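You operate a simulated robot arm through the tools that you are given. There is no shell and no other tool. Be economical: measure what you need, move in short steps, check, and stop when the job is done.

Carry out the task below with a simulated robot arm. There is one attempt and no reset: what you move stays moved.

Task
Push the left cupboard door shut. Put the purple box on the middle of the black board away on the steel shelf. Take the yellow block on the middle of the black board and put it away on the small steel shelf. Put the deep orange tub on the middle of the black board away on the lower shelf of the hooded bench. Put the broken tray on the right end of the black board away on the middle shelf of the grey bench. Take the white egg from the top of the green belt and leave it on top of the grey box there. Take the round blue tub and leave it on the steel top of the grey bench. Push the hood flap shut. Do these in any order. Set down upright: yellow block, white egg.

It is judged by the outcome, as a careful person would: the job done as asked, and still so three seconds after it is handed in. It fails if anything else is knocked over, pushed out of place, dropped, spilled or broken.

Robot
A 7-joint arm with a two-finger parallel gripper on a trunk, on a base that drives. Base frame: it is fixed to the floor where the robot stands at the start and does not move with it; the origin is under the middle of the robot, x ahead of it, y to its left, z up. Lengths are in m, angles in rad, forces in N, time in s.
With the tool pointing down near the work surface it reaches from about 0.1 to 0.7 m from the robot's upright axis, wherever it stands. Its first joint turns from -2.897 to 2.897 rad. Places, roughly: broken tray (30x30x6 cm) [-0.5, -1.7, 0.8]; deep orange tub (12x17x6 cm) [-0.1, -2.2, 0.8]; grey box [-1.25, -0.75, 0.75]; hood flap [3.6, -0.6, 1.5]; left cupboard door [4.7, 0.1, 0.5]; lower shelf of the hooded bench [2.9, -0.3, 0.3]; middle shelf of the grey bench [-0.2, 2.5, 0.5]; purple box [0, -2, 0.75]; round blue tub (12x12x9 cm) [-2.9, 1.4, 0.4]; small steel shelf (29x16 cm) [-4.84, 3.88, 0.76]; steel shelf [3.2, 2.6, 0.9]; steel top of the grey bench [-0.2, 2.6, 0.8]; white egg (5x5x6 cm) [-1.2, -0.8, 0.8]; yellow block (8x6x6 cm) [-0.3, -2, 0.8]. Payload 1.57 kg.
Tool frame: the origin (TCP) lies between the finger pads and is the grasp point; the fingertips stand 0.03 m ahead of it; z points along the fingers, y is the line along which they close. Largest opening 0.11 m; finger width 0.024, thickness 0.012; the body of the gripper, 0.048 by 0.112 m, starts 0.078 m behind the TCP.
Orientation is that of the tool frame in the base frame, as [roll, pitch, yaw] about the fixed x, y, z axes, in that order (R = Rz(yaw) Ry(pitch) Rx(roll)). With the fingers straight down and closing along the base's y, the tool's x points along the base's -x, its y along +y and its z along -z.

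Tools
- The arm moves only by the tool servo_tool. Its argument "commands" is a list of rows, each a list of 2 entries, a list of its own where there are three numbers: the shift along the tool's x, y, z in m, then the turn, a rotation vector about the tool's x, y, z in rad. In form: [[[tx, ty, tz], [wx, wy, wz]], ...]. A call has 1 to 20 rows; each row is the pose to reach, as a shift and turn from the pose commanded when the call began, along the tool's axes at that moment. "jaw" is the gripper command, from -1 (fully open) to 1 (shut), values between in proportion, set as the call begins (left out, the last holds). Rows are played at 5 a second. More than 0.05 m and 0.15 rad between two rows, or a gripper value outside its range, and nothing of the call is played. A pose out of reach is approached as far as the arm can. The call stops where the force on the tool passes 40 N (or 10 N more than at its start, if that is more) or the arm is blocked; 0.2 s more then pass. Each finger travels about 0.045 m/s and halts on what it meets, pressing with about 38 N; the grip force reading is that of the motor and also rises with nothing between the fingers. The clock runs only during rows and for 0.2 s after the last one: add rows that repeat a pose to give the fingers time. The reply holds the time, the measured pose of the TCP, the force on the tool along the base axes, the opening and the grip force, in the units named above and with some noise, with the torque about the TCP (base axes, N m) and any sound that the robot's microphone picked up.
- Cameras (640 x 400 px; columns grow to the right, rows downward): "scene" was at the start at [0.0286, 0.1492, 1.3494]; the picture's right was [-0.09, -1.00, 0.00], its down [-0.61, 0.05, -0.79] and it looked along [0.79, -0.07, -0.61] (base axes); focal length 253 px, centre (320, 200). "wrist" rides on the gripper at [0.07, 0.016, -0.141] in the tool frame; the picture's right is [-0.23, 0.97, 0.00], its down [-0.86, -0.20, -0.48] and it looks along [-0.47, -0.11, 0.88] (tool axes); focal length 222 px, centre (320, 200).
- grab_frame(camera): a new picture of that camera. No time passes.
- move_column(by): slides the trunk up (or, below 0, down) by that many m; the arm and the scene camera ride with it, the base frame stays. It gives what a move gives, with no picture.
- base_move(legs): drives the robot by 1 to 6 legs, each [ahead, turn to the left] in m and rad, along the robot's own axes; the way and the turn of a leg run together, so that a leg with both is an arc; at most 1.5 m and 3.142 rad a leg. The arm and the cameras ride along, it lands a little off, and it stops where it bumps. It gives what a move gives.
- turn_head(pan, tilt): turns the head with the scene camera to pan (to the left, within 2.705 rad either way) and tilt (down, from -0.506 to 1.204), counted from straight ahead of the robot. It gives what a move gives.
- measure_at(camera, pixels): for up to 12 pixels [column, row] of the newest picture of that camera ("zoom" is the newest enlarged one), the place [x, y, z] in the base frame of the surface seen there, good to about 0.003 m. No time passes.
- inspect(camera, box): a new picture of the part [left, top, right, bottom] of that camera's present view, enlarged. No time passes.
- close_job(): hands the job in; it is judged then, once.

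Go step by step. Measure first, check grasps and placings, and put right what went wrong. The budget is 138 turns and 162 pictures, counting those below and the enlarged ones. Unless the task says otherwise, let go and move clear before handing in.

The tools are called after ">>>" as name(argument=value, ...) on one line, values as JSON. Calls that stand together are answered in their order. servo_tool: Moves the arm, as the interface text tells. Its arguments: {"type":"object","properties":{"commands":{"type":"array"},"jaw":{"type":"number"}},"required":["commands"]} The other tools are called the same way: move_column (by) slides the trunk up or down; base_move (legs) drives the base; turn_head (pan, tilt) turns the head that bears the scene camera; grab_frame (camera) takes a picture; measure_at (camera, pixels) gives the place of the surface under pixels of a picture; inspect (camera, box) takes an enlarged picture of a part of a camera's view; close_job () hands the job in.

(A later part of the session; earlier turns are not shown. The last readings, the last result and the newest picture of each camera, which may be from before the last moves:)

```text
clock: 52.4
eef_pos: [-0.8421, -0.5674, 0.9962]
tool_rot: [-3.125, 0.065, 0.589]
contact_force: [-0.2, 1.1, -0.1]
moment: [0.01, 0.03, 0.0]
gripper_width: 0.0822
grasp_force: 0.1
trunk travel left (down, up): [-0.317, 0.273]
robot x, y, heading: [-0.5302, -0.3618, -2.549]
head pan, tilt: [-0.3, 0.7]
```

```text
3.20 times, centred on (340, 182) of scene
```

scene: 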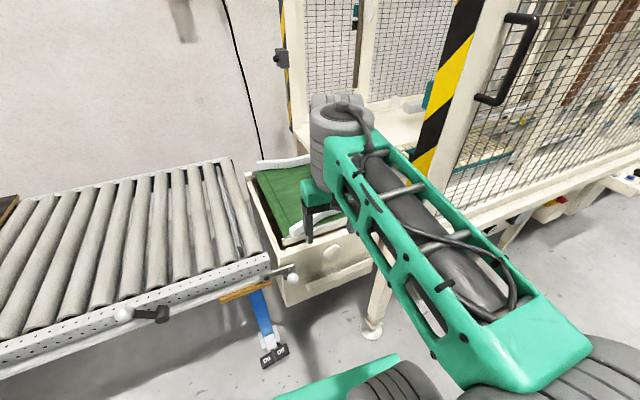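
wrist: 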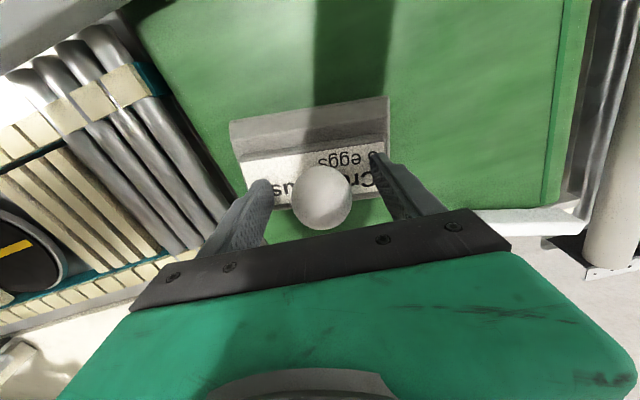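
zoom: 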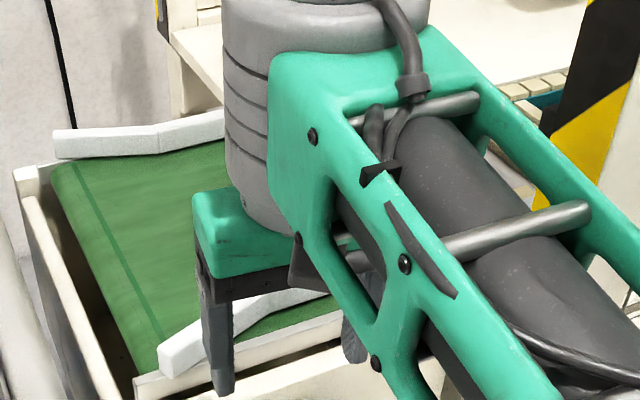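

The egg is hidden behind the arm; I'll check it after moving. Level the tool, raise the column and drive to in front of the tray on the board.

>>> servo_tool(commands=[[[0, 0, 0], [-0.017, 0.065, 0]], [[0, 0, 0], [-0.017, 0.065, 0]]], jaw=-1)

>>> move_column(by=0.2)

>>> base_move(legs=[[0, 1.597], [1.065, 0], [0, -1.513]])

>>> turn_head(pan=0.1, tilt=0.75)

>>> grab_frame(camera="scene")

>>> turn_head(pan=-1.0, tilt=0.5)

>>> grab_frame(camera="scene")

```text
clock: 53.0
eef_pos: [-0.8418, -0.5687, 0.9969]
tool_rot: [-3.14, -0.002, 0.59]
contact_force: [-0.9, -0.5, 0.3]
moment: [0.03, -0.01, -0.01]
gripper_width: 0.11
grasp_force: 0.0
trunk travel left (down, up): [-0.317, 0.273]
robot x, y, heading: [-0.5305, -0.3606, -2.548]
head pan, tilt: [-0.3, 0.7]
```

```text
clock: 55.2
eef_pos: [-0.8406, -0.569, 1.197]
tool_rot: [3.141, -0.001, 0.589]
contact_force: [-0.3, -1.2, 0.1]
moment: [0.02, 0.01, -0.03]
gripper_width: 0.1099
grasp_force: 0.1
trunk travel left (down, up): [-0.517, 0.073]
robot x, y, heading: [-0.5316, -0.3605, -2.54]
head pan, tilt: [-0.3, 0.7]
```

```text
clock: 68.3
eef_pos: [-0.1937, -1.4607, 1.1981]
tool_rot: [3.142, -0.001, 0.678]
contact_force: [0.3, 0.0, -0.3]
moment: [0.03, 0.04, -0.01]
gripper_width: 0.1099
grasp_force: 0.1
trunk travel left (down, up): [-0.517, 0.073]
robot x, y, heading: [0.0948, -1.2286, -2.463]
head pan, tilt: [-0.3, 0.7]
```

```text
clock: 69.1
eef_pos: [-0.1937, -1.461, 1.1962]
tool_rot: [-3.141, -0.002, 0.678]
contact_force: [-0.3, -0.2, -0.5]
moment: [0.01, -0.02, -0.01]
gripper_width: 0.1102
grasp_force: 0.0
trunk travel left (down, up): [-0.517, 0.073]
robot x, y, heading: [0.0952, -1.2295, -2.461]
head pan, tilt: [0.099, 0.75]
```

```text
129 pictures are left
```

scene: 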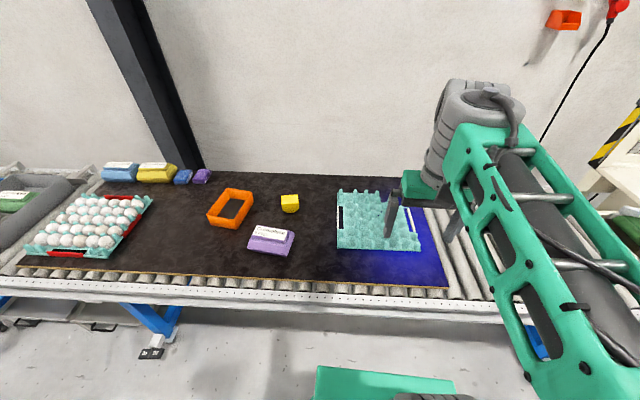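

```text
clock: 70.5
eef_pos: [-0.1934, -1.4615, 1.1975]
tool_rot: [-3.141, -0.001, 0.676]
contact_force: [0.8, 0.2, 0.2]
moment: [-0.01, -0.01, 0.0]
gripper_width: 0.1101
grasp_force: 0.0
trunk travel left (down, up): [-0.517, 0.073]
robot x, y, heading: [0.0974, -1.2304, -2.456]
head pan, tilt: [-1.0, 0.499]
```

```text
128 pictures are left
```

scene: 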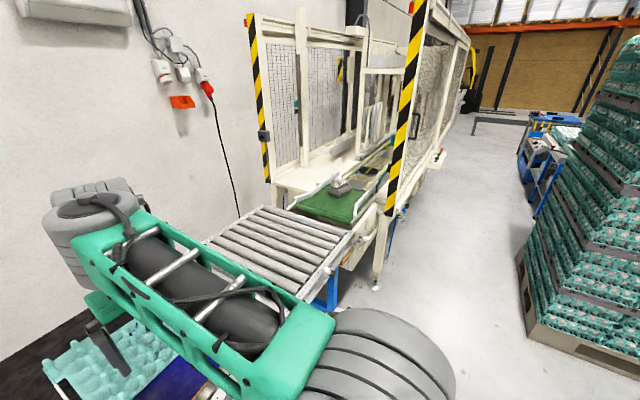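

I see the objects: tray (378,220), purple carton (271,240), yellow block (290,203), orange tub (231,207). Check the egg on the carton and the corridor with a zoom.

>>> inspect(camera="scene", box=[290, 150, 410, 225])

>>> inspect(camera="scene", box=[440, 80, 640, 205])

>>> measure_at(camera="scene", pixels=[[490, 125], [545, 130], [530, 210], [515, 260], [535, 330], [430, 210], [470, 190], [560, 150]])

>>> turn_head(pan=0.1, tilt=0.75)

>>> inspect(camera="scene", box=[190, 170, 450, 300])

>>> measure_at(camera="zoom", pixels=[[40, 110], [150, 115], [85, 50], [140, 55], [245, 75], [130, 170], [260, 160], [365, 195], [565, 200], [365, 60], [420, 190], [500, 190]])

```text
5.33 times, centred on (350, 188) of scene
```

zoom: 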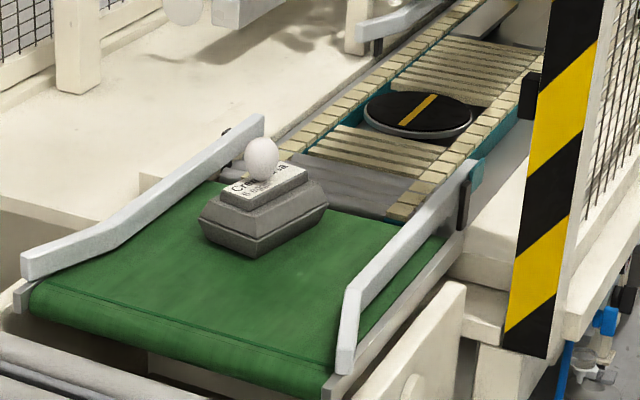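

```text
3.20 times, centred on (540, 142) of scene
```

zoom: 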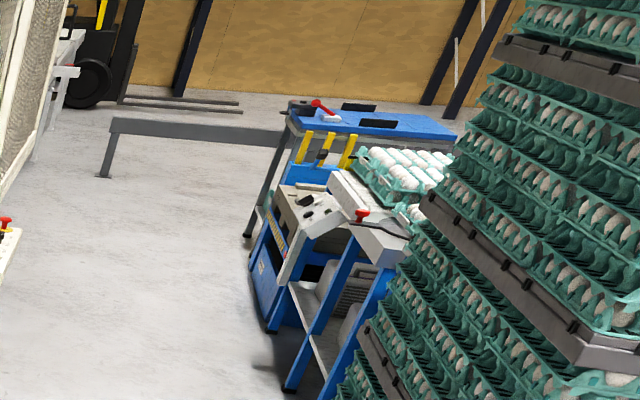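

```text
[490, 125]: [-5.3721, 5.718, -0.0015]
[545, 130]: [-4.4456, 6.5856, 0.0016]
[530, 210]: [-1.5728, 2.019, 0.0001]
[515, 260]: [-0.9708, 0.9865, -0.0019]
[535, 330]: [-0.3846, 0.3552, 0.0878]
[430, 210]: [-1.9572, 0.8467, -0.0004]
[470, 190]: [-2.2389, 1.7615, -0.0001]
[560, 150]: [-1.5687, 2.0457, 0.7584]
```

```text
clock: 71.8
eef_pos: [-0.1942, -1.4621, 1.1961]
tool_rot: [-3.141, -0.001, 0.677]
contact_force: [-0.3, 0.1, 0.4]
moment: [-0.05, -0.03, 0.0]
gripper_width: 0.1103
grasp_force: 0.0
trunk travel left (down, up): [-0.517, 0.073]
robot x, y, heading: [0.0944, -1.2257, -2.46]
head pan, tilt: [0.099, 0.75]
```

```text
2.46 times, centred on (320, 235) of scene
```

zoom: 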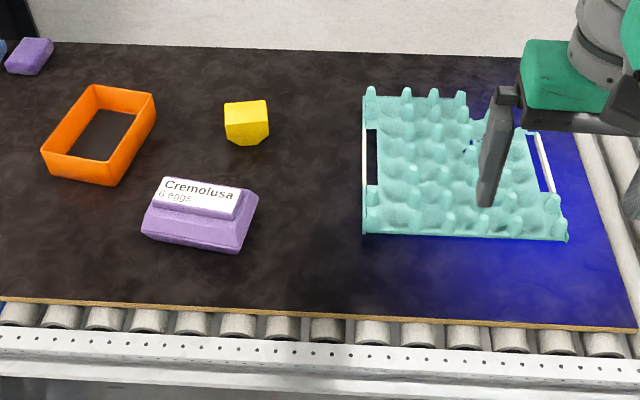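

```text
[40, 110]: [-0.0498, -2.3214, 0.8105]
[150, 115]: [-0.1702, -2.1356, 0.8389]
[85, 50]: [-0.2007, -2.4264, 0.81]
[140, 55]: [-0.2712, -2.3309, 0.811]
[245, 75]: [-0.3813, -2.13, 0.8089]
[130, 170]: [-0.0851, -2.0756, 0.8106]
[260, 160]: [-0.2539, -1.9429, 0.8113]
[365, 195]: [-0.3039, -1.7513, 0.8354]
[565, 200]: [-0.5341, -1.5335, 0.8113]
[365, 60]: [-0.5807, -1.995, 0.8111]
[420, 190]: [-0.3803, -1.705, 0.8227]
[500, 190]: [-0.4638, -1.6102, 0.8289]
```

Egg stands properly on the carton. Drive along the belt to be opposite the purple, yellow and orange items, then close in.

>>> base_move(legs=[[0, 1.57], [0.52, 0], [0, -1.575], [0.13, 0]])

>>> turn_head(pan=0.0, tilt=0.9)

>>> grab_frame(camera="scene")

>>> grab_frame(camera="wrist")

```text
clock: 83.4
eef_pos: [0.0097, -1.9397, 1.1967]
tool_rot: [3.141, -0.002, 0.635]
contact_force: [-0.2, 0.3, 0.0]
moment: [0.01, 0.0, 0.0]
gripper_width: 0.1099
grasp_force: 0.1
trunk travel left (down, up): [-0.517, 0.073]
robot x, y, heading: [0.3065, -1.7209, -2.501]
head pan, tilt: [0.099, 0.75]
```

```text
clock: 84.1
eef_pos: [0.0103, -1.9402, 1.196]
tool_rot: [3.141, -0.004, 0.633]
contact_force: [0.1, 0.1, -0.3]
moment: [-0.03, 0.01, 0.03]
gripper_width: 0.1101
grasp_force: 0.1
trunk travel left (down, up): [-0.517, 0.073]
robot x, y, heading: [0.3102, -1.7183, -2.505]
head pan, tilt: [0.0, 0.901]
```

```text
124 pictures are left
```

scene: 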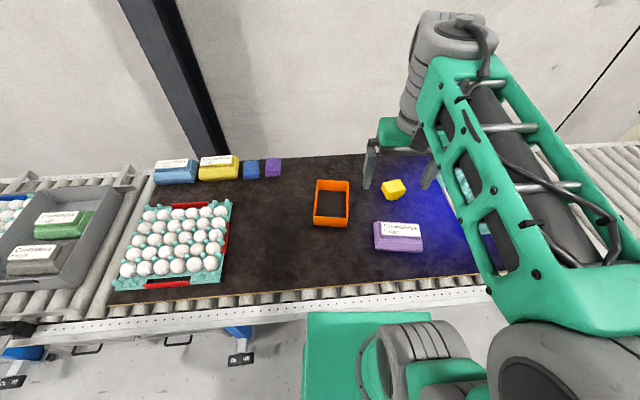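

```text
123 pictures are left
```

wrist: 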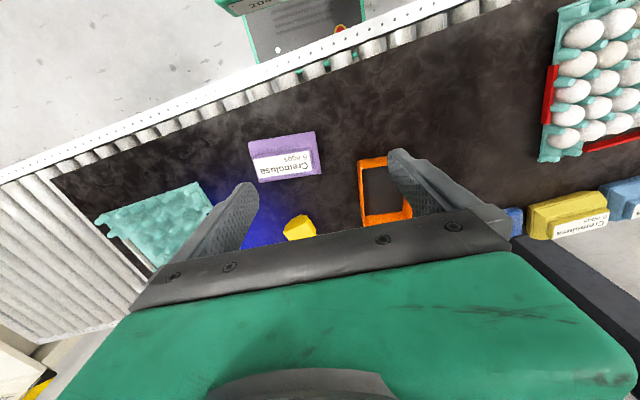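

All three items are in view. Zoom on them and measure corners of the purple carton, orange tub and yellow block.

>>> inspect(camera="scene", box=[300, 165, 440, 255])

>>> measure_at(camera="zoom", pixels=[[350, 335], [340, 380], [565, 380], [560, 345], [378, 262], [380, 308], [540, 310], [530, 262], [540, 270], [550, 320], [420, 285], [500, 285]])

>>> measure_at(camera="zoom", pixels=[[75, 70], [225, 75], [60, 250], [228, 265], [110, 200], [200, 200], [400, 90], [450, 75], [480, 100], [430, 130], [415, 105], [395, 105]])

>>> measure_at(camera="wrist", pixels=[[252, 155], [260, 181], [317, 170], [308, 150], [249, 145], [314, 133], [283, 170], [283, 145]])

```text
4.44 times, centred on (370, 210) of scene
```

zoom: 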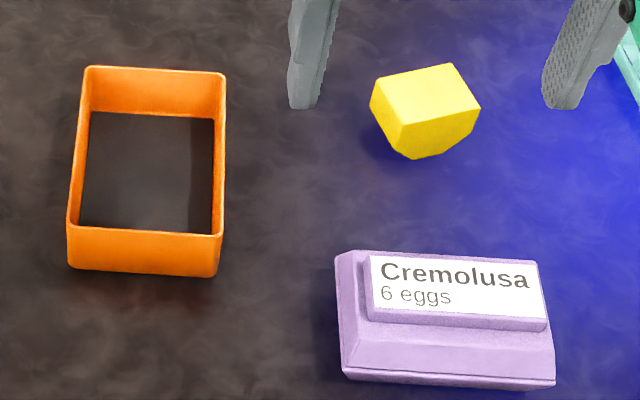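

```text
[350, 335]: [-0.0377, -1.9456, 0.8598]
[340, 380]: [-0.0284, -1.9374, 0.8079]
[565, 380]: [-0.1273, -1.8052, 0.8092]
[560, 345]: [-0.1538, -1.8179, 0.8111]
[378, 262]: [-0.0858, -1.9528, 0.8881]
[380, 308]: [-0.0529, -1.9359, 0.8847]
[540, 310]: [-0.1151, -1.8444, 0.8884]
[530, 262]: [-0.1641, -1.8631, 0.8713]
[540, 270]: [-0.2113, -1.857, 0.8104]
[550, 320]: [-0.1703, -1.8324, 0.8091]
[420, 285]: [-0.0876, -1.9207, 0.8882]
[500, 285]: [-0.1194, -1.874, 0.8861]
```

```text
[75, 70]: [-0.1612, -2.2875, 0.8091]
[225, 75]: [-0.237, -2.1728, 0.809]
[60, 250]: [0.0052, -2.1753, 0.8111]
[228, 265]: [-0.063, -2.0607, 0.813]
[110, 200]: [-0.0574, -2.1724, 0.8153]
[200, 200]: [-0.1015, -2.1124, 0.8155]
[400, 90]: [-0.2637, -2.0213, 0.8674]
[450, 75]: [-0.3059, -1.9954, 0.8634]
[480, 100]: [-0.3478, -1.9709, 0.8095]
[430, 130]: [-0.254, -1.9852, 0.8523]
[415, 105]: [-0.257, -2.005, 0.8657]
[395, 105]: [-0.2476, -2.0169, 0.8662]
```

```text
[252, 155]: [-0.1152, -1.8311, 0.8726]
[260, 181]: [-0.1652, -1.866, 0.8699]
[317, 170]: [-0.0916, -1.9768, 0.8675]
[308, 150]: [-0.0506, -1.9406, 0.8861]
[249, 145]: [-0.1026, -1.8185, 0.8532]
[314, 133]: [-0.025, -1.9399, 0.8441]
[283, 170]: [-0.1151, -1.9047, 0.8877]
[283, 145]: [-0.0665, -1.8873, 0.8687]
```

Purple carton centre (-0.102,-1.900), long side along (-0.56,0.83), about 8 cm wide, top z 0.888, board z 0.811. Rotate the tool a quarter turn above it so the jaws span the short side.

>>> servo_tool(commands=[[[-0.006, -0.009, 0.018], [0, 0, -0.139]], [[-0.012, -0.018, 0.036], [0, 0, -0.278]], [[-0.018, -0.027, 0.054], [0, 0, -0.417]], [[-0.024, -0.036, 0.072], [0, 0, -0.556]], [[-0.03, -0.045, 0.09], [0, 0, -0.695]], [[-0.036, -0.054, 0.108], [0, 0, -0.834]], [[-0.042, -0.063, 0.126], [0, 0, -0.973]], [[-0.048, -0.072, 0.144], [0, 0, -1.112]], [[-0.054, -0.081, 0.162], [0, 0, -1.251]], [[-0.06, -0.09, 0.18], [0, 0, -1.39]], [[-0.066, -0.099, 0.2], [0, 0, -1.53]], [[-0.066, -0.099, 0.225], [0, 0, -1.53]], [[-0.066, -0.099, 0.225], [0, 0, -1.53]]])

>>> grab_frame(camera="wrist")

>>> grab_frame(camera="scene")

```text
clock: 86.9
eef_pos: [-0.1028, -1.8978, 0.9701]
tool_rot: [3.14, 0.001, 2.164]
contact_force: [0.4, 0.2, -0.3]
moment: [0.02, -0.02, 0.02]
gripper_width: 0.1099
grasp_force: 0.1
trunk travel left (down, up): [-0.517, 0.073]
robot x, y, heading: [0.3105, -1.7184, -2.499]
head pan, tilt: [0.0, 0.901]
```

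```text
121 pictures are left
```

wrist: 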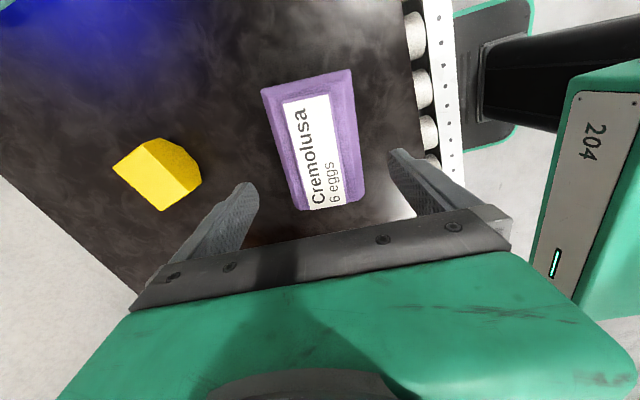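

```text
120 pictures are left
```

scene: 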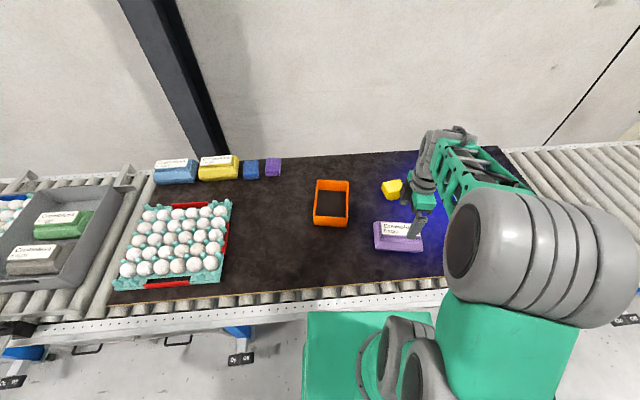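

Carton aligned between the fingers (label centre (320,150)). Shift 8 mm along, descend to z 0.852 and close.

>>> servo_tool(commands=[[[0.008, 0, 0.04], [0, 0, 0]], [[0.008, 0, 0.08], [0, 0, 0]], [[0.008, 0, 0.105], [0, 0, 0]], [[0.008, 0, 0.118], [0, 0, 0]], [[0.008, 0, 0.118], [0, 0, 0]]])

>>> servo_tool(commands=[[[0, 0, 0], [0, 0, 0]], [[0, 0, 0], [0, 0, 0]], [[0, 0, 0], [0, 0, 0]], [[0, 0, 0], [0, 0, 0]], [[0, 0, 0], [0, 0, 0]]], jaw=0.0)

>>> grab_frame(camera="wrist")

```text
clock: 88.1
eef_pos: [-0.1069, -1.8921, 0.8555]
tool_rot: [3.14, 0.0, 2.162]
contact_force: [-0.4, 0.1, -0.6]
moment: [0.03, -0.02, -0.02]
gripper_width: 0.1104
grasp_force: 0.1
trunk travel left (down, up): [-0.517, 0.073]
robot x, y, heading: [0.3108, -1.722, -2.503]
head pan, tilt: [0.0, 0.901]
```

```text
clock: 89.3
eef_pos: [-0.1062, -1.8907, 0.8534]
tool_rot: [-3.142, 0.001, 2.162]
contact_force: [-2.3, -0.2, 1.2]
moment: [-0.23, 0.23, -0.09]
gripper_width: 0.0998
grasp_force: 37.7
trunk travel left (down, up): [-0.517, 0.073]
robot x, y, heading: [0.3105, -1.7213, -2.502]
head pan, tilt: [0.0, 0.901]
```

```text
119 pictures are left
```

wrist: 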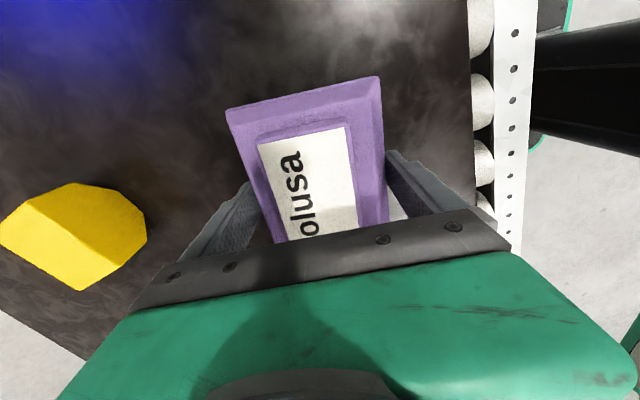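

Gripped at 0.0998 width, 38 N. Lift and check it follows level.

>>> servo_tool(commands=[[[0, 0, -0.01], [0, 0, 0]], [[0, 0, -0.04], [0, 0, 0]], [[0, 0, -0.08], [0, 0, 0]], [[0, 0, -0.12], [0, 0, 0]], [[0, 0, -0.16], [0, 0, 0]], [[0, 0, -0.2], [0, 0, 0]], [[0, 0, -0.24], [0, 0, 0]], [[0, 0, -0.28], [0, 0, 0]]])

>>> grab_frame(camera="wrist")

>>> turn_head(pan=1.8, tilt=0.3)

>>> grab_frame(camera="scene")

>>> turn_head(pan=2.65, tilt=0.35)

>>> grab_frame(camera="scene")

>>> measure_at(camera="scene", pixels=[[150, 250], [250, 300], [350, 300], [450, 300], [550, 300], [320, 220], [400, 220], [500, 220], [250, 220], [600, 220]])

```text
clock: 91.1
eef_pos: [-0.1054, -1.892, 1.1344]
tool_rot: [3.14, 0.001, 2.163]
contact_force: [0.5, -0.5, -4.0]
moment: [0.04, 0.03, 0.01]
gripper_width: 0.1002
grasp_force: 37.6
trunk travel left (down, up): [-0.517, 0.073]
robot x, y, heading: [0.3114, -1.721, -2.503]
head pan, tilt: [0.0, 0.901]
```

```text
118 pictures are left
```

wrist: 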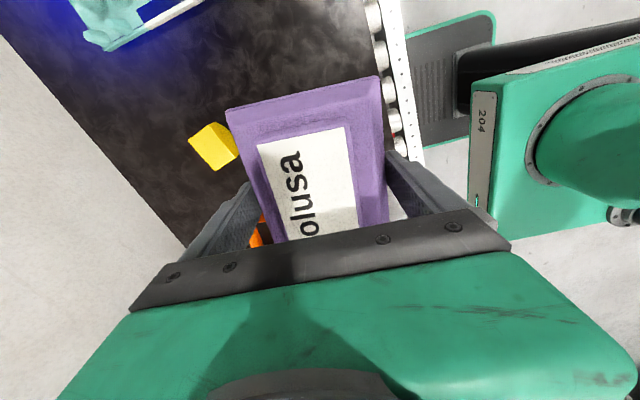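

```text
clock: 92.9
eef_pos: [-0.107, -1.8927, 1.1319]
tool_rot: [3.139, 0.001, 2.163]
contact_force: [-0.1, 0.1, -4.3]
moment: [0.04, 0.01, 0.03]
gripper_width: 0.0997
grasp_force: 37.6
trunk travel left (down, up): [-0.517, 0.073]
robot x, y, heading: [0.3103, -1.72, -2.508]
head pan, tilt: [1.799, 0.3]
```

```text
117 pictures are left
```

scene: 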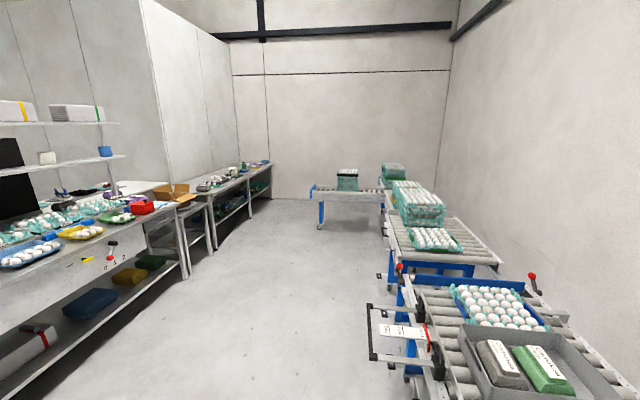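

```text
clock: 94.0
eef_pos: [-0.1068, -1.8917, 1.1338]
tool_rot: [3.139, 0.002, 2.162]
contact_force: [0.3, 0.4, -3.5]
moment: [0.01, 0.04, 0.0]
gripper_width: 0.0999
grasp_force: 37.7
trunk travel left (down, up): [-0.517, 0.073]
robot x, y, heading: [0.3099, -1.7213, -2.503]
head pan, tilt: [2.649, 0.351]
```

```text
116 pictures are left
```

scene: 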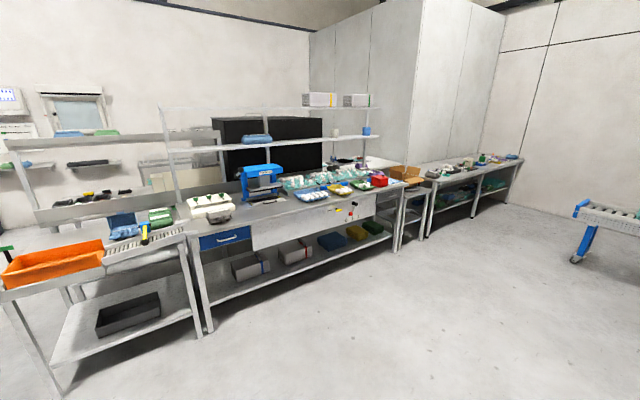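

```text
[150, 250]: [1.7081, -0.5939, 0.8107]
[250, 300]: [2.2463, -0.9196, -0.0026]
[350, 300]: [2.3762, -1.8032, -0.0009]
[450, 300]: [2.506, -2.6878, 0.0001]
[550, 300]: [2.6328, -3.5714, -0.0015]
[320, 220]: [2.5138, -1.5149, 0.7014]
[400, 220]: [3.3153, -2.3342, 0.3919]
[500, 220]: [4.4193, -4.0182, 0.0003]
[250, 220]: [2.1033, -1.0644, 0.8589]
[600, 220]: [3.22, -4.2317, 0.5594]
```

Carton held level. Back off and drive to about (0.8,0), then look at the gap between the egg table and the benches.

>>> base_move(legs=[[-0.3, 0], [0, -2.368], [1.4, 0]])

>>> turn_head(pan=0.0, tilt=0.6)

>>> grab_frame(camera="scene")

>>> measure_at(camera="scene", pixels=[[100, 200], [200, 200], [150, 250], [250, 250], [200, 150], [60, 300], [300, 200], [250, 130], [550, 250], [500, 300]])

```text
clock: 108.3
eef_pos: [1.0029, 0.2384, 1.132]
tool_rot: [3.141, 0.0, -0.231]
contact_force: [-0.2, 0.1, -4.1]
moment: [-0.01, -0.05, 0.0]
gripper_width: 0.0994
grasp_force: 37.7
trunk travel left (down, up): [-0.517, 0.073]
robot x, y, heading: [0.8149, -0.1716, 1.388]
head pan, tilt: [2.649, 0.351]
```

```text
clock: 110.7
eef_pos: [1.0022, 0.2379, 1.1323]
tool_rot: [3.14, -0.001, -0.233]
contact_force: [-0.1, -0.8, -5.1]
moment: [-0.01, -0.05, 0.0]
gripper_width: 0.0997
grasp_force: 38.3
trunk travel left (down, up): [-0.517, 0.073]
robot x, y, heading: [0.8115, -0.171, 1.382]
head pan, tilt: [0.0, 0.6]
```

```text
115 pictures are left
```

scene: 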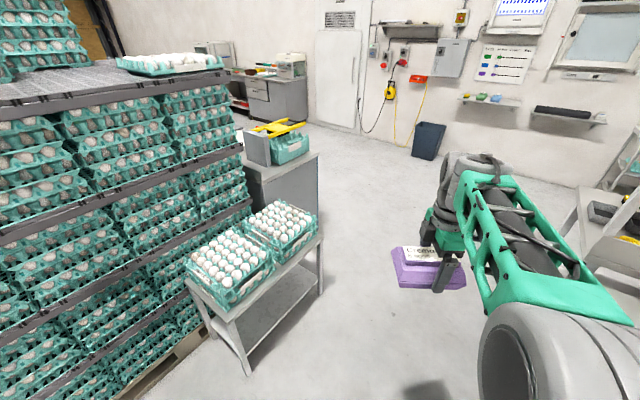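

```text
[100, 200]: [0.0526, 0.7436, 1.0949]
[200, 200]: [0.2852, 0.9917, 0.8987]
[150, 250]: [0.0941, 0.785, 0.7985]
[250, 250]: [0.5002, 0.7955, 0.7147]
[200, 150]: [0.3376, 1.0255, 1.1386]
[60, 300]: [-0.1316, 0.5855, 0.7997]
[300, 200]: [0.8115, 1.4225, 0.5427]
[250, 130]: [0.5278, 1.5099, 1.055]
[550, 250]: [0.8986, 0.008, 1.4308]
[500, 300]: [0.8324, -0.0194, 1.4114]
```

The way is open to the right of the egg table. Drive via (1.5,1.2) to (2.6,1.9), facing the wall shelf.

>>> base_move(legs=[[0, -0.278], [1.5, 0], [0, -0.537], [1.3, 0], [0, 0.26]])

>>> turn_head(pan=0.1, tilt=0.5)

>>> grab_frame(camera="scene")

```text
clock: 127.6
eef_pos: [2.9733, 2.1093, 1.1323]
tool_rot: [3.139, 0.0, -0.792]
contact_force: [-0.4, -0.1, -3.8]
moment: [-0.06, -0.07, -0.03]
gripper_width: 0.0997
grasp_force: 37.6
trunk travel left (down, up): [-0.517, 0.073]
robot x, y, heading: [2.5957, 1.861, 0.826]
head pan, tilt: [0.0, 0.6]
```

```text
clock: 128.2
eef_pos: [2.9737, 2.1098, 1.1331]
tool_rot: [3.14, 0.0, -0.79]
contact_force: [0.6, 0.2, -4.1]
moment: [-0.07, -0.01, 0.01]
gripper_width: 0.0997
grasp_force: 37.8
trunk travel left (down, up): [-0.517, 0.073]
robot x, y, heading: [2.5959, 1.8612, 0.827]
head pan, tilt: [0.099, 0.499]
```

```text
114 pictures are left
```

scene: 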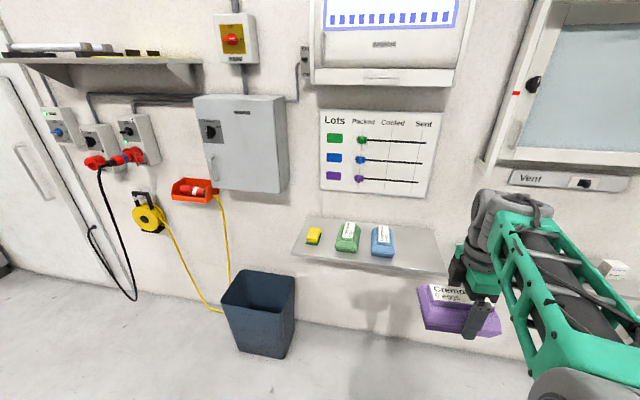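

The shelf holds yellow, green and blue items with free space right of the blue one (about (420,257)). Zoom and measure.

>>> inspect(camera="scene", box=[280, 200, 460, 312])

>>> measure_at(camera="zoom", pixels=[[50, 180], [575, 262], [540, 160], [420, 215], [440, 170], [420, 110], [330, 100], [325, 185], [360, 130], [405, 190], [480, 150], [500, 240]])

```text
3.56 times, centred on (370, 256) of scene
```

zoom: 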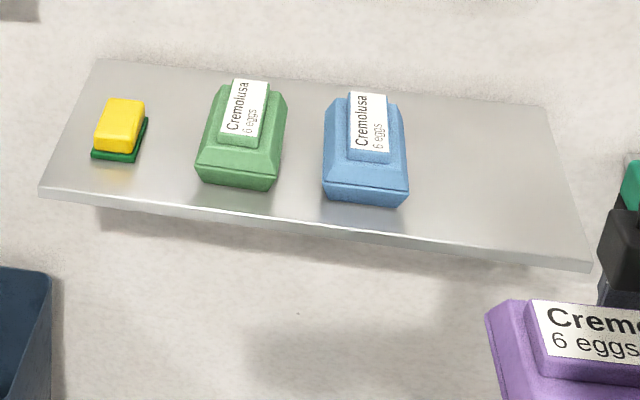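

```text
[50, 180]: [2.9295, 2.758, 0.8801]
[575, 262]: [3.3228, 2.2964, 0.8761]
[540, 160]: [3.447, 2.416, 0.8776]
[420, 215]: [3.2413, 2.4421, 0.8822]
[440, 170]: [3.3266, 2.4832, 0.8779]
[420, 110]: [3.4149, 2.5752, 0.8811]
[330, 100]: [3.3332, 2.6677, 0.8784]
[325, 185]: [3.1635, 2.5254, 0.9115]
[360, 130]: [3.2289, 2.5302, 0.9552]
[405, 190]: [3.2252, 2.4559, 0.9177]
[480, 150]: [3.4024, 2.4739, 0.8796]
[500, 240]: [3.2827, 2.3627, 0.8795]
```

Shelf top z 0.879; free slot right of the blue carton, centre (3.358,2.439). Turn square to the wall, advance, and rotate the gripper back so the carton points into the wall.

>>> measure_at(camera="scene", pixels=[[290, 280], [280, 350], [260, 300]])

>>> base_move(legs=[[0, -0.122], [0.34, 0]])

>>> servo_tool(commands=[[[0, 0, 0], [0, 0, 0.139]], [[0, 0, 0], [0, 0, 0.278]], [[0, 0, 0], [0, 0, 0.417]], [[0, 0, 0], [0, 0, 0.556]], [[0, 0, 0], [0, 0, 0.695]], [[0, 0, 0], [0, 0, 0.834]], [[0, 0, 0], [0, 0, 0.973]], [[0, 0, 0], [0, 0, 1.112]], [[0, 0, 0], [0, 0, 1.251]], [[0, 0, 0], [0, 0, 1.39]], [[0, 0, 0], [0, 0, 1.524]], [[0, 0, 0], [0, 0, 1.524]]])

>>> turn_head(pan=-0.1, tilt=0.75)

>>> grab_frame(camera="scene")

```text
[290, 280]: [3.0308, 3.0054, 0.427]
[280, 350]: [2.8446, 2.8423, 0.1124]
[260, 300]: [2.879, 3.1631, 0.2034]
```

```text
clock: 131.1
eef_pos: [3.2635, 2.2853, 1.1336]
tool_rot: [3.14, 0.0, -0.913]
contact_force: [0.1, -0.1, -5.6]
moment: [-0.05, 0.01, -0.04]
gripper_width: 0.0997
grasp_force: 37.6
trunk travel left (down, up): [-0.517, 0.073]
robot x, y, heading: [2.8607, 2.0833, 0.706]
head pan, tilt: [0.099, 0.499]
```

```text
clock: 133.7
eef_pos: [3.2634, 2.2837, 1.133]
tool_rot: [3.141, -0.002, -2.44]
contact_force: [0.7, -0.3, -5.1]
moment: [-0.05, 0.02, -0.05]
gripper_width: 0.0995
grasp_force: 38.0
trunk travel left (down, up): [-0.517, 0.073]
robot x, y, heading: [2.858, 2.0855, 0.699]
head pan, tilt: [0.099, 0.499]
```

```text
clock: 134.4
eef_pos: [3.2639, 2.2844, 1.1324]
tool_rot: [3.139, -0.002, -2.436]
contact_force: [0.0, 0.1, -3.6]
moment: [-0.05, 0.03, 0.01]
gripper_width: 0.0996
grasp_force: 37.9
trunk travel left (down, up): [-0.517, 0.073]
robot x, y, heading: [2.8592, 2.0848, 0.701]
head pan, tilt: [-0.099, 0.75]
```

```text
112 pictures are left
```

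scene: 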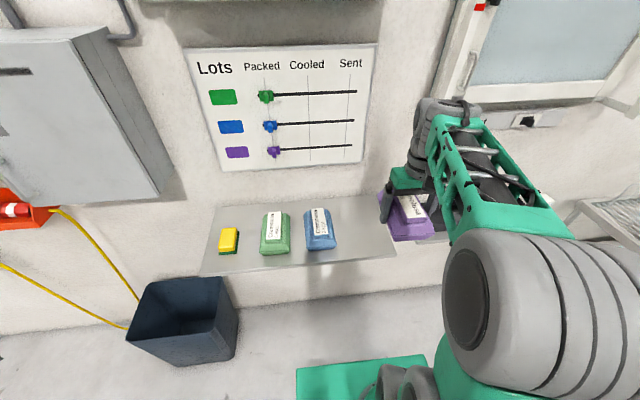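

Re-measure the slot edges from here: blue carton's right side (337,235), shelf end (395,255),(375,215).

>>> inspect(camera="scene", box=[290, 180, 450, 280])

>>> measure_at(camera="zoom", pixels=[[180, 240], [175, 190], [150, 120], [420, 305], [350, 150], [200, 260], [230, 240], [260, 80], [330, 90], [160, 320]])

```text
4.00 times, centred on (370, 230) of scene
```

zoom: 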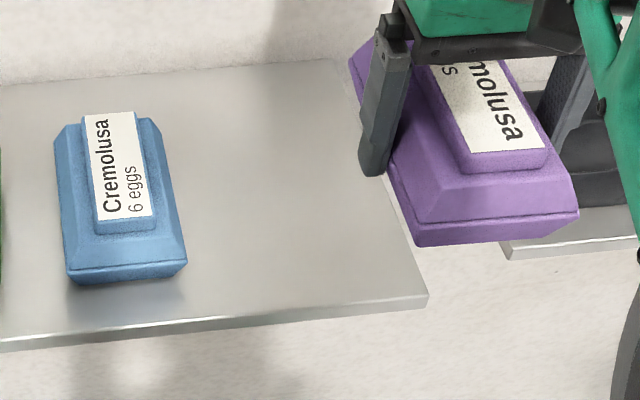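

```text
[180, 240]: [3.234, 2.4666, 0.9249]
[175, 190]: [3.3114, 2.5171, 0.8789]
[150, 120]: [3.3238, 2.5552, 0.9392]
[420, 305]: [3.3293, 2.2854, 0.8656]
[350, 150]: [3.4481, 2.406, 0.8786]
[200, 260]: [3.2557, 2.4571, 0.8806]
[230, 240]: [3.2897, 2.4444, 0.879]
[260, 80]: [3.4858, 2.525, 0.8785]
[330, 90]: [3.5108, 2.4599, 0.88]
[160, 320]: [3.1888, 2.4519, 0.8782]
```

Slot confirmed: centre e=0.318. Move over it and lower to just above.

>>> servo_tool(commands=[[[-0.03, 0.02, 0], [0, 0, 0]], [[-0.06, 0.04, 0], [0, 0, 0]], [[-0.1, 0.057, 0], [0, 0, 0]], [[-0.14, 0.057, 0], [0, 0, 0]], [[-0.172, 0.057, 0], [0, 0, 0]], [[-0.172, 0.057, 0.05], [0, 0, 0]], [[-0.172, 0.057, 0.1], [0, 0, 0]], [[-0.172, 0.057, 0.14], [0, 0, 0]], [[-0.172, 0.057, 0.18], [0, 0, 0]], [[-0.172, 0.057, 0.195], [0, 0, 0]], [[-0.172, 0.057, 0.195], [0, 0, 0]]])

>>> grab_frame(camera="scene")

>>> grab_frame(camera="wrist")

```text
clock: 136.8
eef_pos: [3.3571, 2.4386, 0.9371]
tool_rot: [-3.141, -0.003, -2.436]
contact_force: [-0.6, -0.3, -3.8]
moment: [-0.03, 0.05, 0.02]
gripper_width: 0.0993
grasp_force: 37.9
trunk travel left (down, up): [-0.517, 0.073]
robot x, y, heading: [2.858, 2.0861, 0.706]
head pan, tilt: [-0.099, 0.75]
```

```text
110 pictures are left
```

scene: 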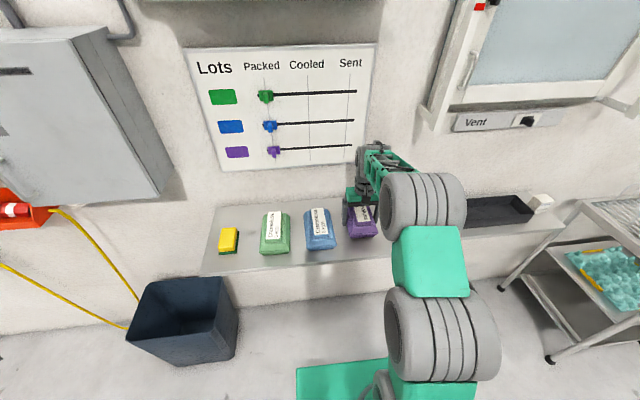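

```text
109 pictures are left
```

wrist: 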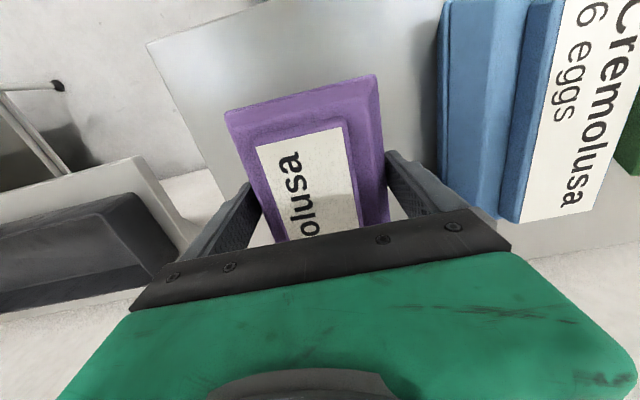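

Good placement with gaps both sides. Lower until contact.

>>> servo_tool(commands=[[[0, 0, 0.006], [0, 0, 0]], [[0, 0, 0.011], [0, 0, 0]], [[0, 0, 0.014], [0, 0, 0]], [[0, 0, 0.016], [0, 0, 0]], [[0, 0, 0.016], [0, 0, 0]]])

```text
clock: 138.0
eef_pos: [3.3571, 2.4387, 0.9231]
tool_rot: [3.141, 0.003, -2.437]
contact_force: [-1.9, -2.7, 10.9]
moment: [0.86, -0.29, 0.15]
gripper_width: 0.0997
grasp_force: 38.7
trunk travel left (down, up): [-0.517, 0.073]
robot x, y, heading: [2.8586, 2.0863, 0.707]
head pan, tilt: [-0.099, 0.75]
```

Contact (about 15 N net). Open and rise.

>>> servo_tool(commands=[[[0, 0, 0], [0, 0, 0]], [[0, 0, 0], [0, 0, 0]], [[0, 0, 0], [0, 0, 0]]], jaw=-1)

>>> servo_tool(commands=[[[0, 0, -0.03], [0, 0, 0]], [[0, 0, -0.06], [0, 0, 0]], [[0, 0, -0.1], [0, 0, 0]], [[0, 0, -0.14], [0, 0, 0]], [[0.04, 0, -0.17], [0, 0, 0]], [[0.08, 0, -0.18], [0, 0, 0]], [[0.12, 0, -0.18], [0, 0, 0]], [[0.16, 0, -0.18], [0, 0, 0]], [[0.2, 0, -0.18], [0, 0, 0]]])

>>> grab_frame(camera="scene")

>>> grab_frame(camera="wrist")

```text
clock: 138.8
eef_pos: [3.3561, 2.4384, 0.9213]
tool_rot: [3.141, -0.002, -2.437]
contact_force: [-0.5, 0.2, 0.7]
moment: [-0.01, -0.01, -0.01]
gripper_width: 0.1098
grasp_force: 0.1
trunk travel left (down, up): [-0.517, 0.073]
robot x, y, heading: [2.8586, 2.0873, 0.702]
head pan, tilt: [-0.099, 0.75]
```

```text
clock: 140.8
eef_pos: [3.204, 2.3082, 1.1019]
tool_rot: [-3.142, -0.002, -2.438]
contact_force: [0.0, 0.0, 0.0]
moment: [0.02, -0.01, 0.0]
gripper_width: 0.1101
grasp_force: 0.1
trunk travel left (down, up): [-0.517, 0.073]
robot x, y, heading: [2.8589, 2.0848, 0.705]
head pan, tilt: [-0.099, 0.75]
```

```text
108 pictures are left
```

scene: 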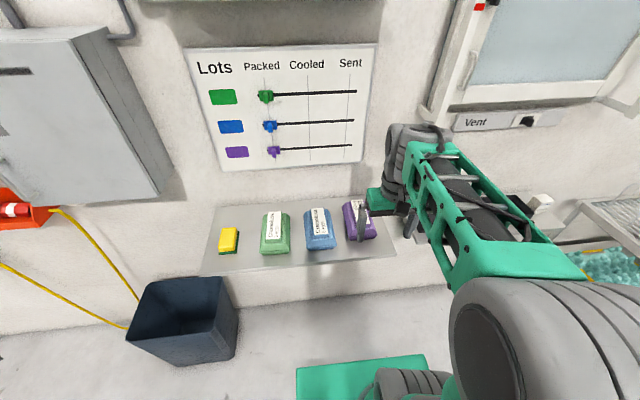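

```text
107 pictures are left
```

wrist: 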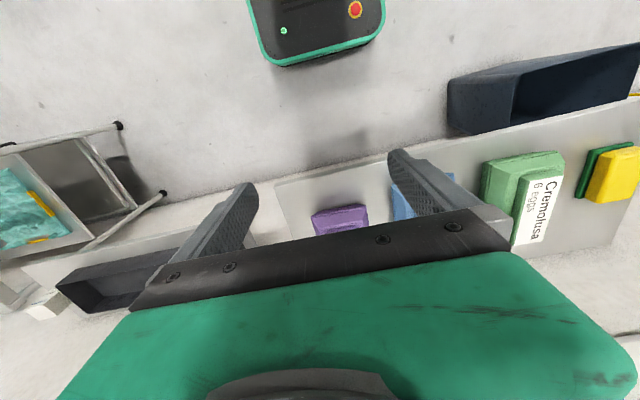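

Purple carton is on the shelf. While here, look right toward the cupboard and hood.

>>> turn_head(pan=-1.75, tilt=0.3)

>>> grab_frame(camera="scene")

>>> measure_at(camera="scene", pixels=[[100, 200], [200, 200], [250, 250], [300, 200], [350, 250], [400, 200], [450, 200], [350, 120], [450, 120], [250, 180], [400, 300], [550, 250]])

```text
clock: 142.5
eef_pos: [3.2054, 2.3101, 1.1022]
tool_rot: [-3.141, -0.002, -2.436]
contact_force: [0.1, -0.8, 0.2]
moment: [0.0, -0.01, -0.02]
gripper_width: 0.1099
grasp_force: 0.1
trunk travel left (down, up): [-0.517, 0.073]
robot x, y, heading: [2.8613, 2.0834, 0.705]
head pan, tilt: [-1.751, 0.3]
```

```text
106 pictures are left
```

scene: 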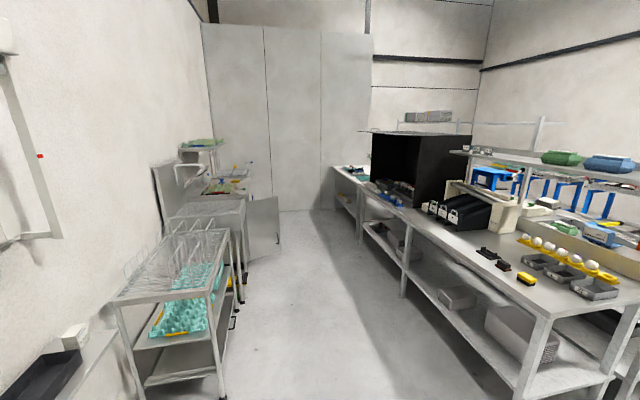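

```text
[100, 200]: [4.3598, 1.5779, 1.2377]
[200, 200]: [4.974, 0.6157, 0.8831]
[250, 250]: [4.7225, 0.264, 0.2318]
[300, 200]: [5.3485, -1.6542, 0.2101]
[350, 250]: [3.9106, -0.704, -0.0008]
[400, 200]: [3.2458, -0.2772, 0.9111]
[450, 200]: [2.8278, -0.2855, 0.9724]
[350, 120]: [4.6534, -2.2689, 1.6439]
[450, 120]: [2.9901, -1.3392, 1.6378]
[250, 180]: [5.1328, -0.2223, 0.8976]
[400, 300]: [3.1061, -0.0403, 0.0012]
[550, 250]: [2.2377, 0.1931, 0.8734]
```

Now I see the hood (420,165) and a cupboard door standing open (265,230). Zoom into both.

>>> inspect(camera="scene", box=[340, 105, 500, 225])

>>> measure_at(camera="zoom", pixels=[[120, 90], [120, 250], [230, 150], [300, 110], [420, 110], [150, 105], [520, 120], [210, 310], [100, 85], [250, 270]])

>>> inspect(camera="scene", box=[140, 140, 320, 290])

>>> measure_at(camera="zoom", pixels=[[395, 215], [390, 330], [475, 200], [480, 310], [430, 260], [350, 300], [370, 250], [340, 200], [440, 300], [300, 350]])

```text
3.33 times, centred on (420, 165) of scene
```

zoom: 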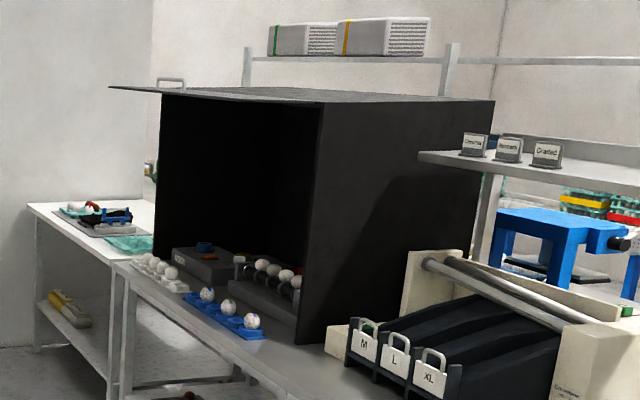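

```text
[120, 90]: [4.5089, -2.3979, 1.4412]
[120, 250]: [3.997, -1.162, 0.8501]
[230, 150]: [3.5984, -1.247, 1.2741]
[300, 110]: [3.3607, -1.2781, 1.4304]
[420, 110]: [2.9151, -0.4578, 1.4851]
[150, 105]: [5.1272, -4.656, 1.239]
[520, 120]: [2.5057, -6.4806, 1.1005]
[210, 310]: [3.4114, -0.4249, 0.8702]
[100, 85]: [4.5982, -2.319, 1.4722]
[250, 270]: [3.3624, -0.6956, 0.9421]
```

```text
2.67 times, centred on (230, 215) of scene
```

zoom: 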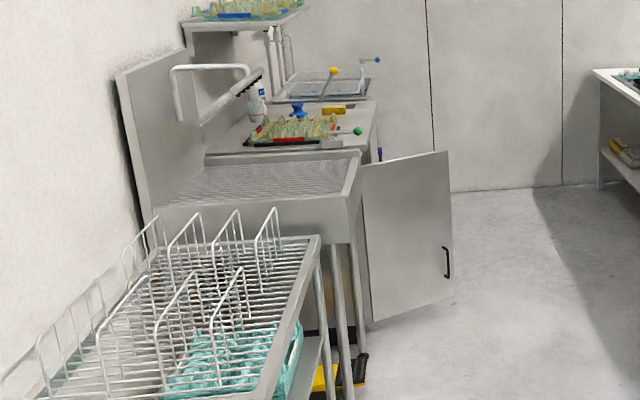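

```text
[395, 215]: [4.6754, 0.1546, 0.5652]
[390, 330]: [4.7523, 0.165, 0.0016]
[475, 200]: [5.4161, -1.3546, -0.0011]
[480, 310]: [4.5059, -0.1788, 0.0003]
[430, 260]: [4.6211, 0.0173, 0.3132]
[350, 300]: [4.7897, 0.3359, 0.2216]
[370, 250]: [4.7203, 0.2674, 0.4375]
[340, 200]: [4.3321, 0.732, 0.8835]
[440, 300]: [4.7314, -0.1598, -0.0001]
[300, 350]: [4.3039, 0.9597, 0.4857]
```

The door (zoom (410,240)) is open about 63°, hinged on the near side, with its handle face toward us; the hood flap stands raised at z~1.47. Drive down the aisle to near the door.

>>> base_move(legs=[[-0.5, 0], [0, -1.571], [1.4, 0], [0.5, 0]])

>>> turn_head(pan=0.5, tilt=0.75)

>>> grab_frame(camera="scene")

>>> turn_head(pan=-0.7, tilt=0.1)

>>> grab_frame(camera="scene")

```text
clock: 158.3
eef_pos: [3.9816, 0.0144, 1.1025]
tool_rot: [3.141, -0.003, 2.306]
contact_force: [0.6, -0.7, 0.7]
moment: [-0.01, -0.01, 0.01]
gripper_width: 0.1097
grasp_force: 0.0
trunk travel left (down, up): [-0.517, 0.073]
robot x, y, heading: [3.7478, 0.3526, -0.836]
head pan, tilt: [-1.751, 0.3]
```

```text
clock: 160.4
eef_pos: [3.9811, 0.0148, 1.1016]
tool_rot: [3.142, -0.001, 2.307]
contact_force: [-0.4, 0.7, 0.6]
moment: [0.0, 0.03, -0.02]
gripper_width: 0.11
grasp_force: 0.1
trunk travel left (down, up): [-0.517, 0.073]
robot x, y, heading: [3.7476, 0.3548, -0.834]
head pan, tilt: [0.499, 0.75]
```

```text
103 pictures are left
```

scene: 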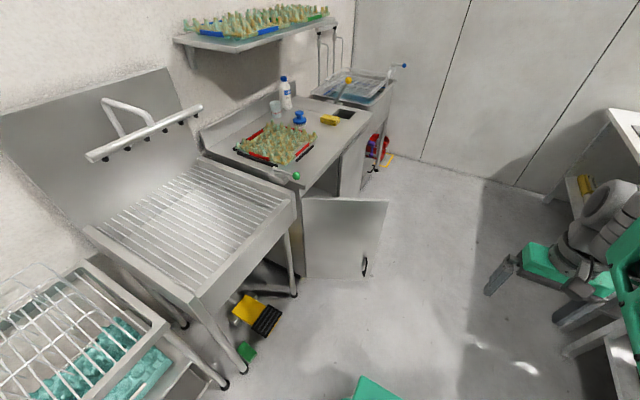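

```text
clock: 161.8
eef_pos: [3.9814, 0.0155, 1.1012]
tool_rot: [3.139, -0.002, 2.308]
contact_force: [-0.3, 0.5, -0.5]
moment: [-0.01, 0.0, 0.0]
gripper_width: 0.11
grasp_force: 0.0
trunk travel left (down, up): [-0.517, 0.073]
robot x, y, heading: [3.7474, 0.3545, -0.835]
head pan, tilt: [-0.7, 0.099]
```

```text
102 pictures are left
```

scene: 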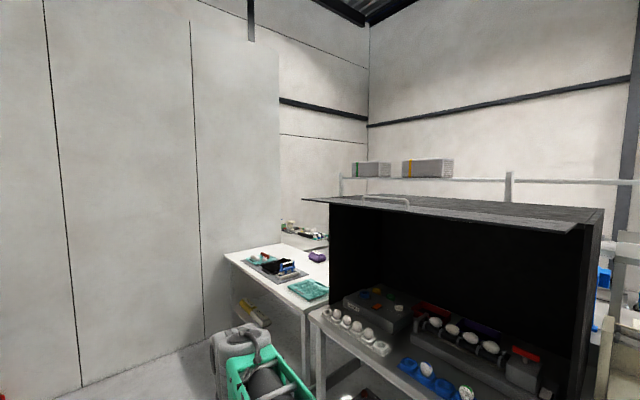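

Flap is raised horizontally at the hood top: front edge from (305,198) to (578,228), handle at (385,203). Measure it.

>>> measure_at(camera="scene", pixels=[[310, 200], [440, 213], [570, 228], [400, 202], [600, 212], [500, 205], [590, 300], [332, 290], [400, 350], [575, 385], [450, 205], [590, 225]])

>>> inspect(camera="scene", box=[290, 170, 620, 300])

>>> turn_head(pan=0.5, tilt=0.75)

>>> inspect(camera="scene", box=[230, 170, 410, 295])

>>> measure_at(camera="zoom", pixels=[[265, 105], [555, 110], [270, 370], [480, 385], [477, 340], [400, 250], [520, 250], [475, 310], [225, 250], [380, 40], [300, 200]])

```text
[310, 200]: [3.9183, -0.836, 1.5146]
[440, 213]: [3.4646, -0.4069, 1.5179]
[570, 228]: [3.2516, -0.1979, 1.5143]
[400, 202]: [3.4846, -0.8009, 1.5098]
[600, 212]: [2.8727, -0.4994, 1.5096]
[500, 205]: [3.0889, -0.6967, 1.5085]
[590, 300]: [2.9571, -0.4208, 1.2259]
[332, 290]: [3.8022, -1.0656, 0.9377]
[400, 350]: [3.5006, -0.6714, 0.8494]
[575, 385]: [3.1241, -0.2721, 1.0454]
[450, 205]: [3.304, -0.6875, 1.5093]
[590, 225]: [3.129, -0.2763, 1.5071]
```

```text
1.94 times, centred on (455, 235) of scene
```

zoom: 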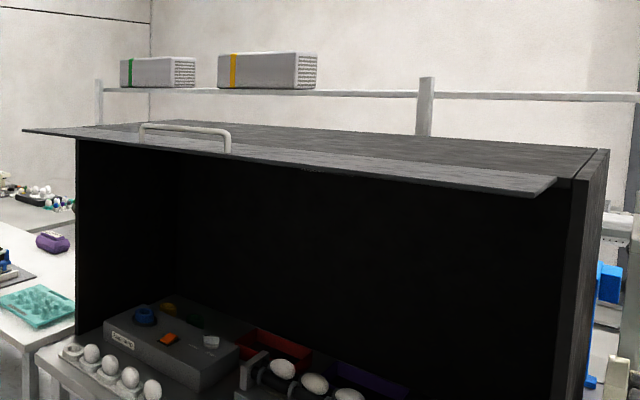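

```text
clock: 163.2
eef_pos: [3.981, 0.0149, 1.101]
tool_rot: [3.141, -0.003, 2.307]
contact_force: [0.8, -0.4, -0.5]
moment: [0.01, -0.04, -0.03]
gripper_width: 0.11
grasp_force: 0.1
trunk travel left (down, up): [-0.517, 0.073]
robot x, y, heading: [3.7472, 0.3524, -0.836]
head pan, tilt: [0.499, 0.75]
```

```text
3.20 times, centred on (320, 232) of scene
```

zoom: 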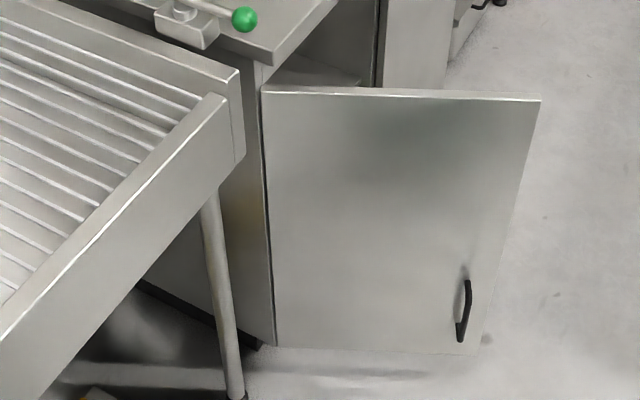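

```text
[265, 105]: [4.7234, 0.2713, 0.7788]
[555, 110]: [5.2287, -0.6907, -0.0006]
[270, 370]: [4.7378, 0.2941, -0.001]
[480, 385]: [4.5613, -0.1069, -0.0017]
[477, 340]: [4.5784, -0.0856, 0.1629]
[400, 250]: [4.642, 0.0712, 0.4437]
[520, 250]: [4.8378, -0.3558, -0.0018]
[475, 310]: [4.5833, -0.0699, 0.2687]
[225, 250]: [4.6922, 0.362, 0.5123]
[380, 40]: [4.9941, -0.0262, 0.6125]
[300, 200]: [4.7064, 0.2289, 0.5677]
```

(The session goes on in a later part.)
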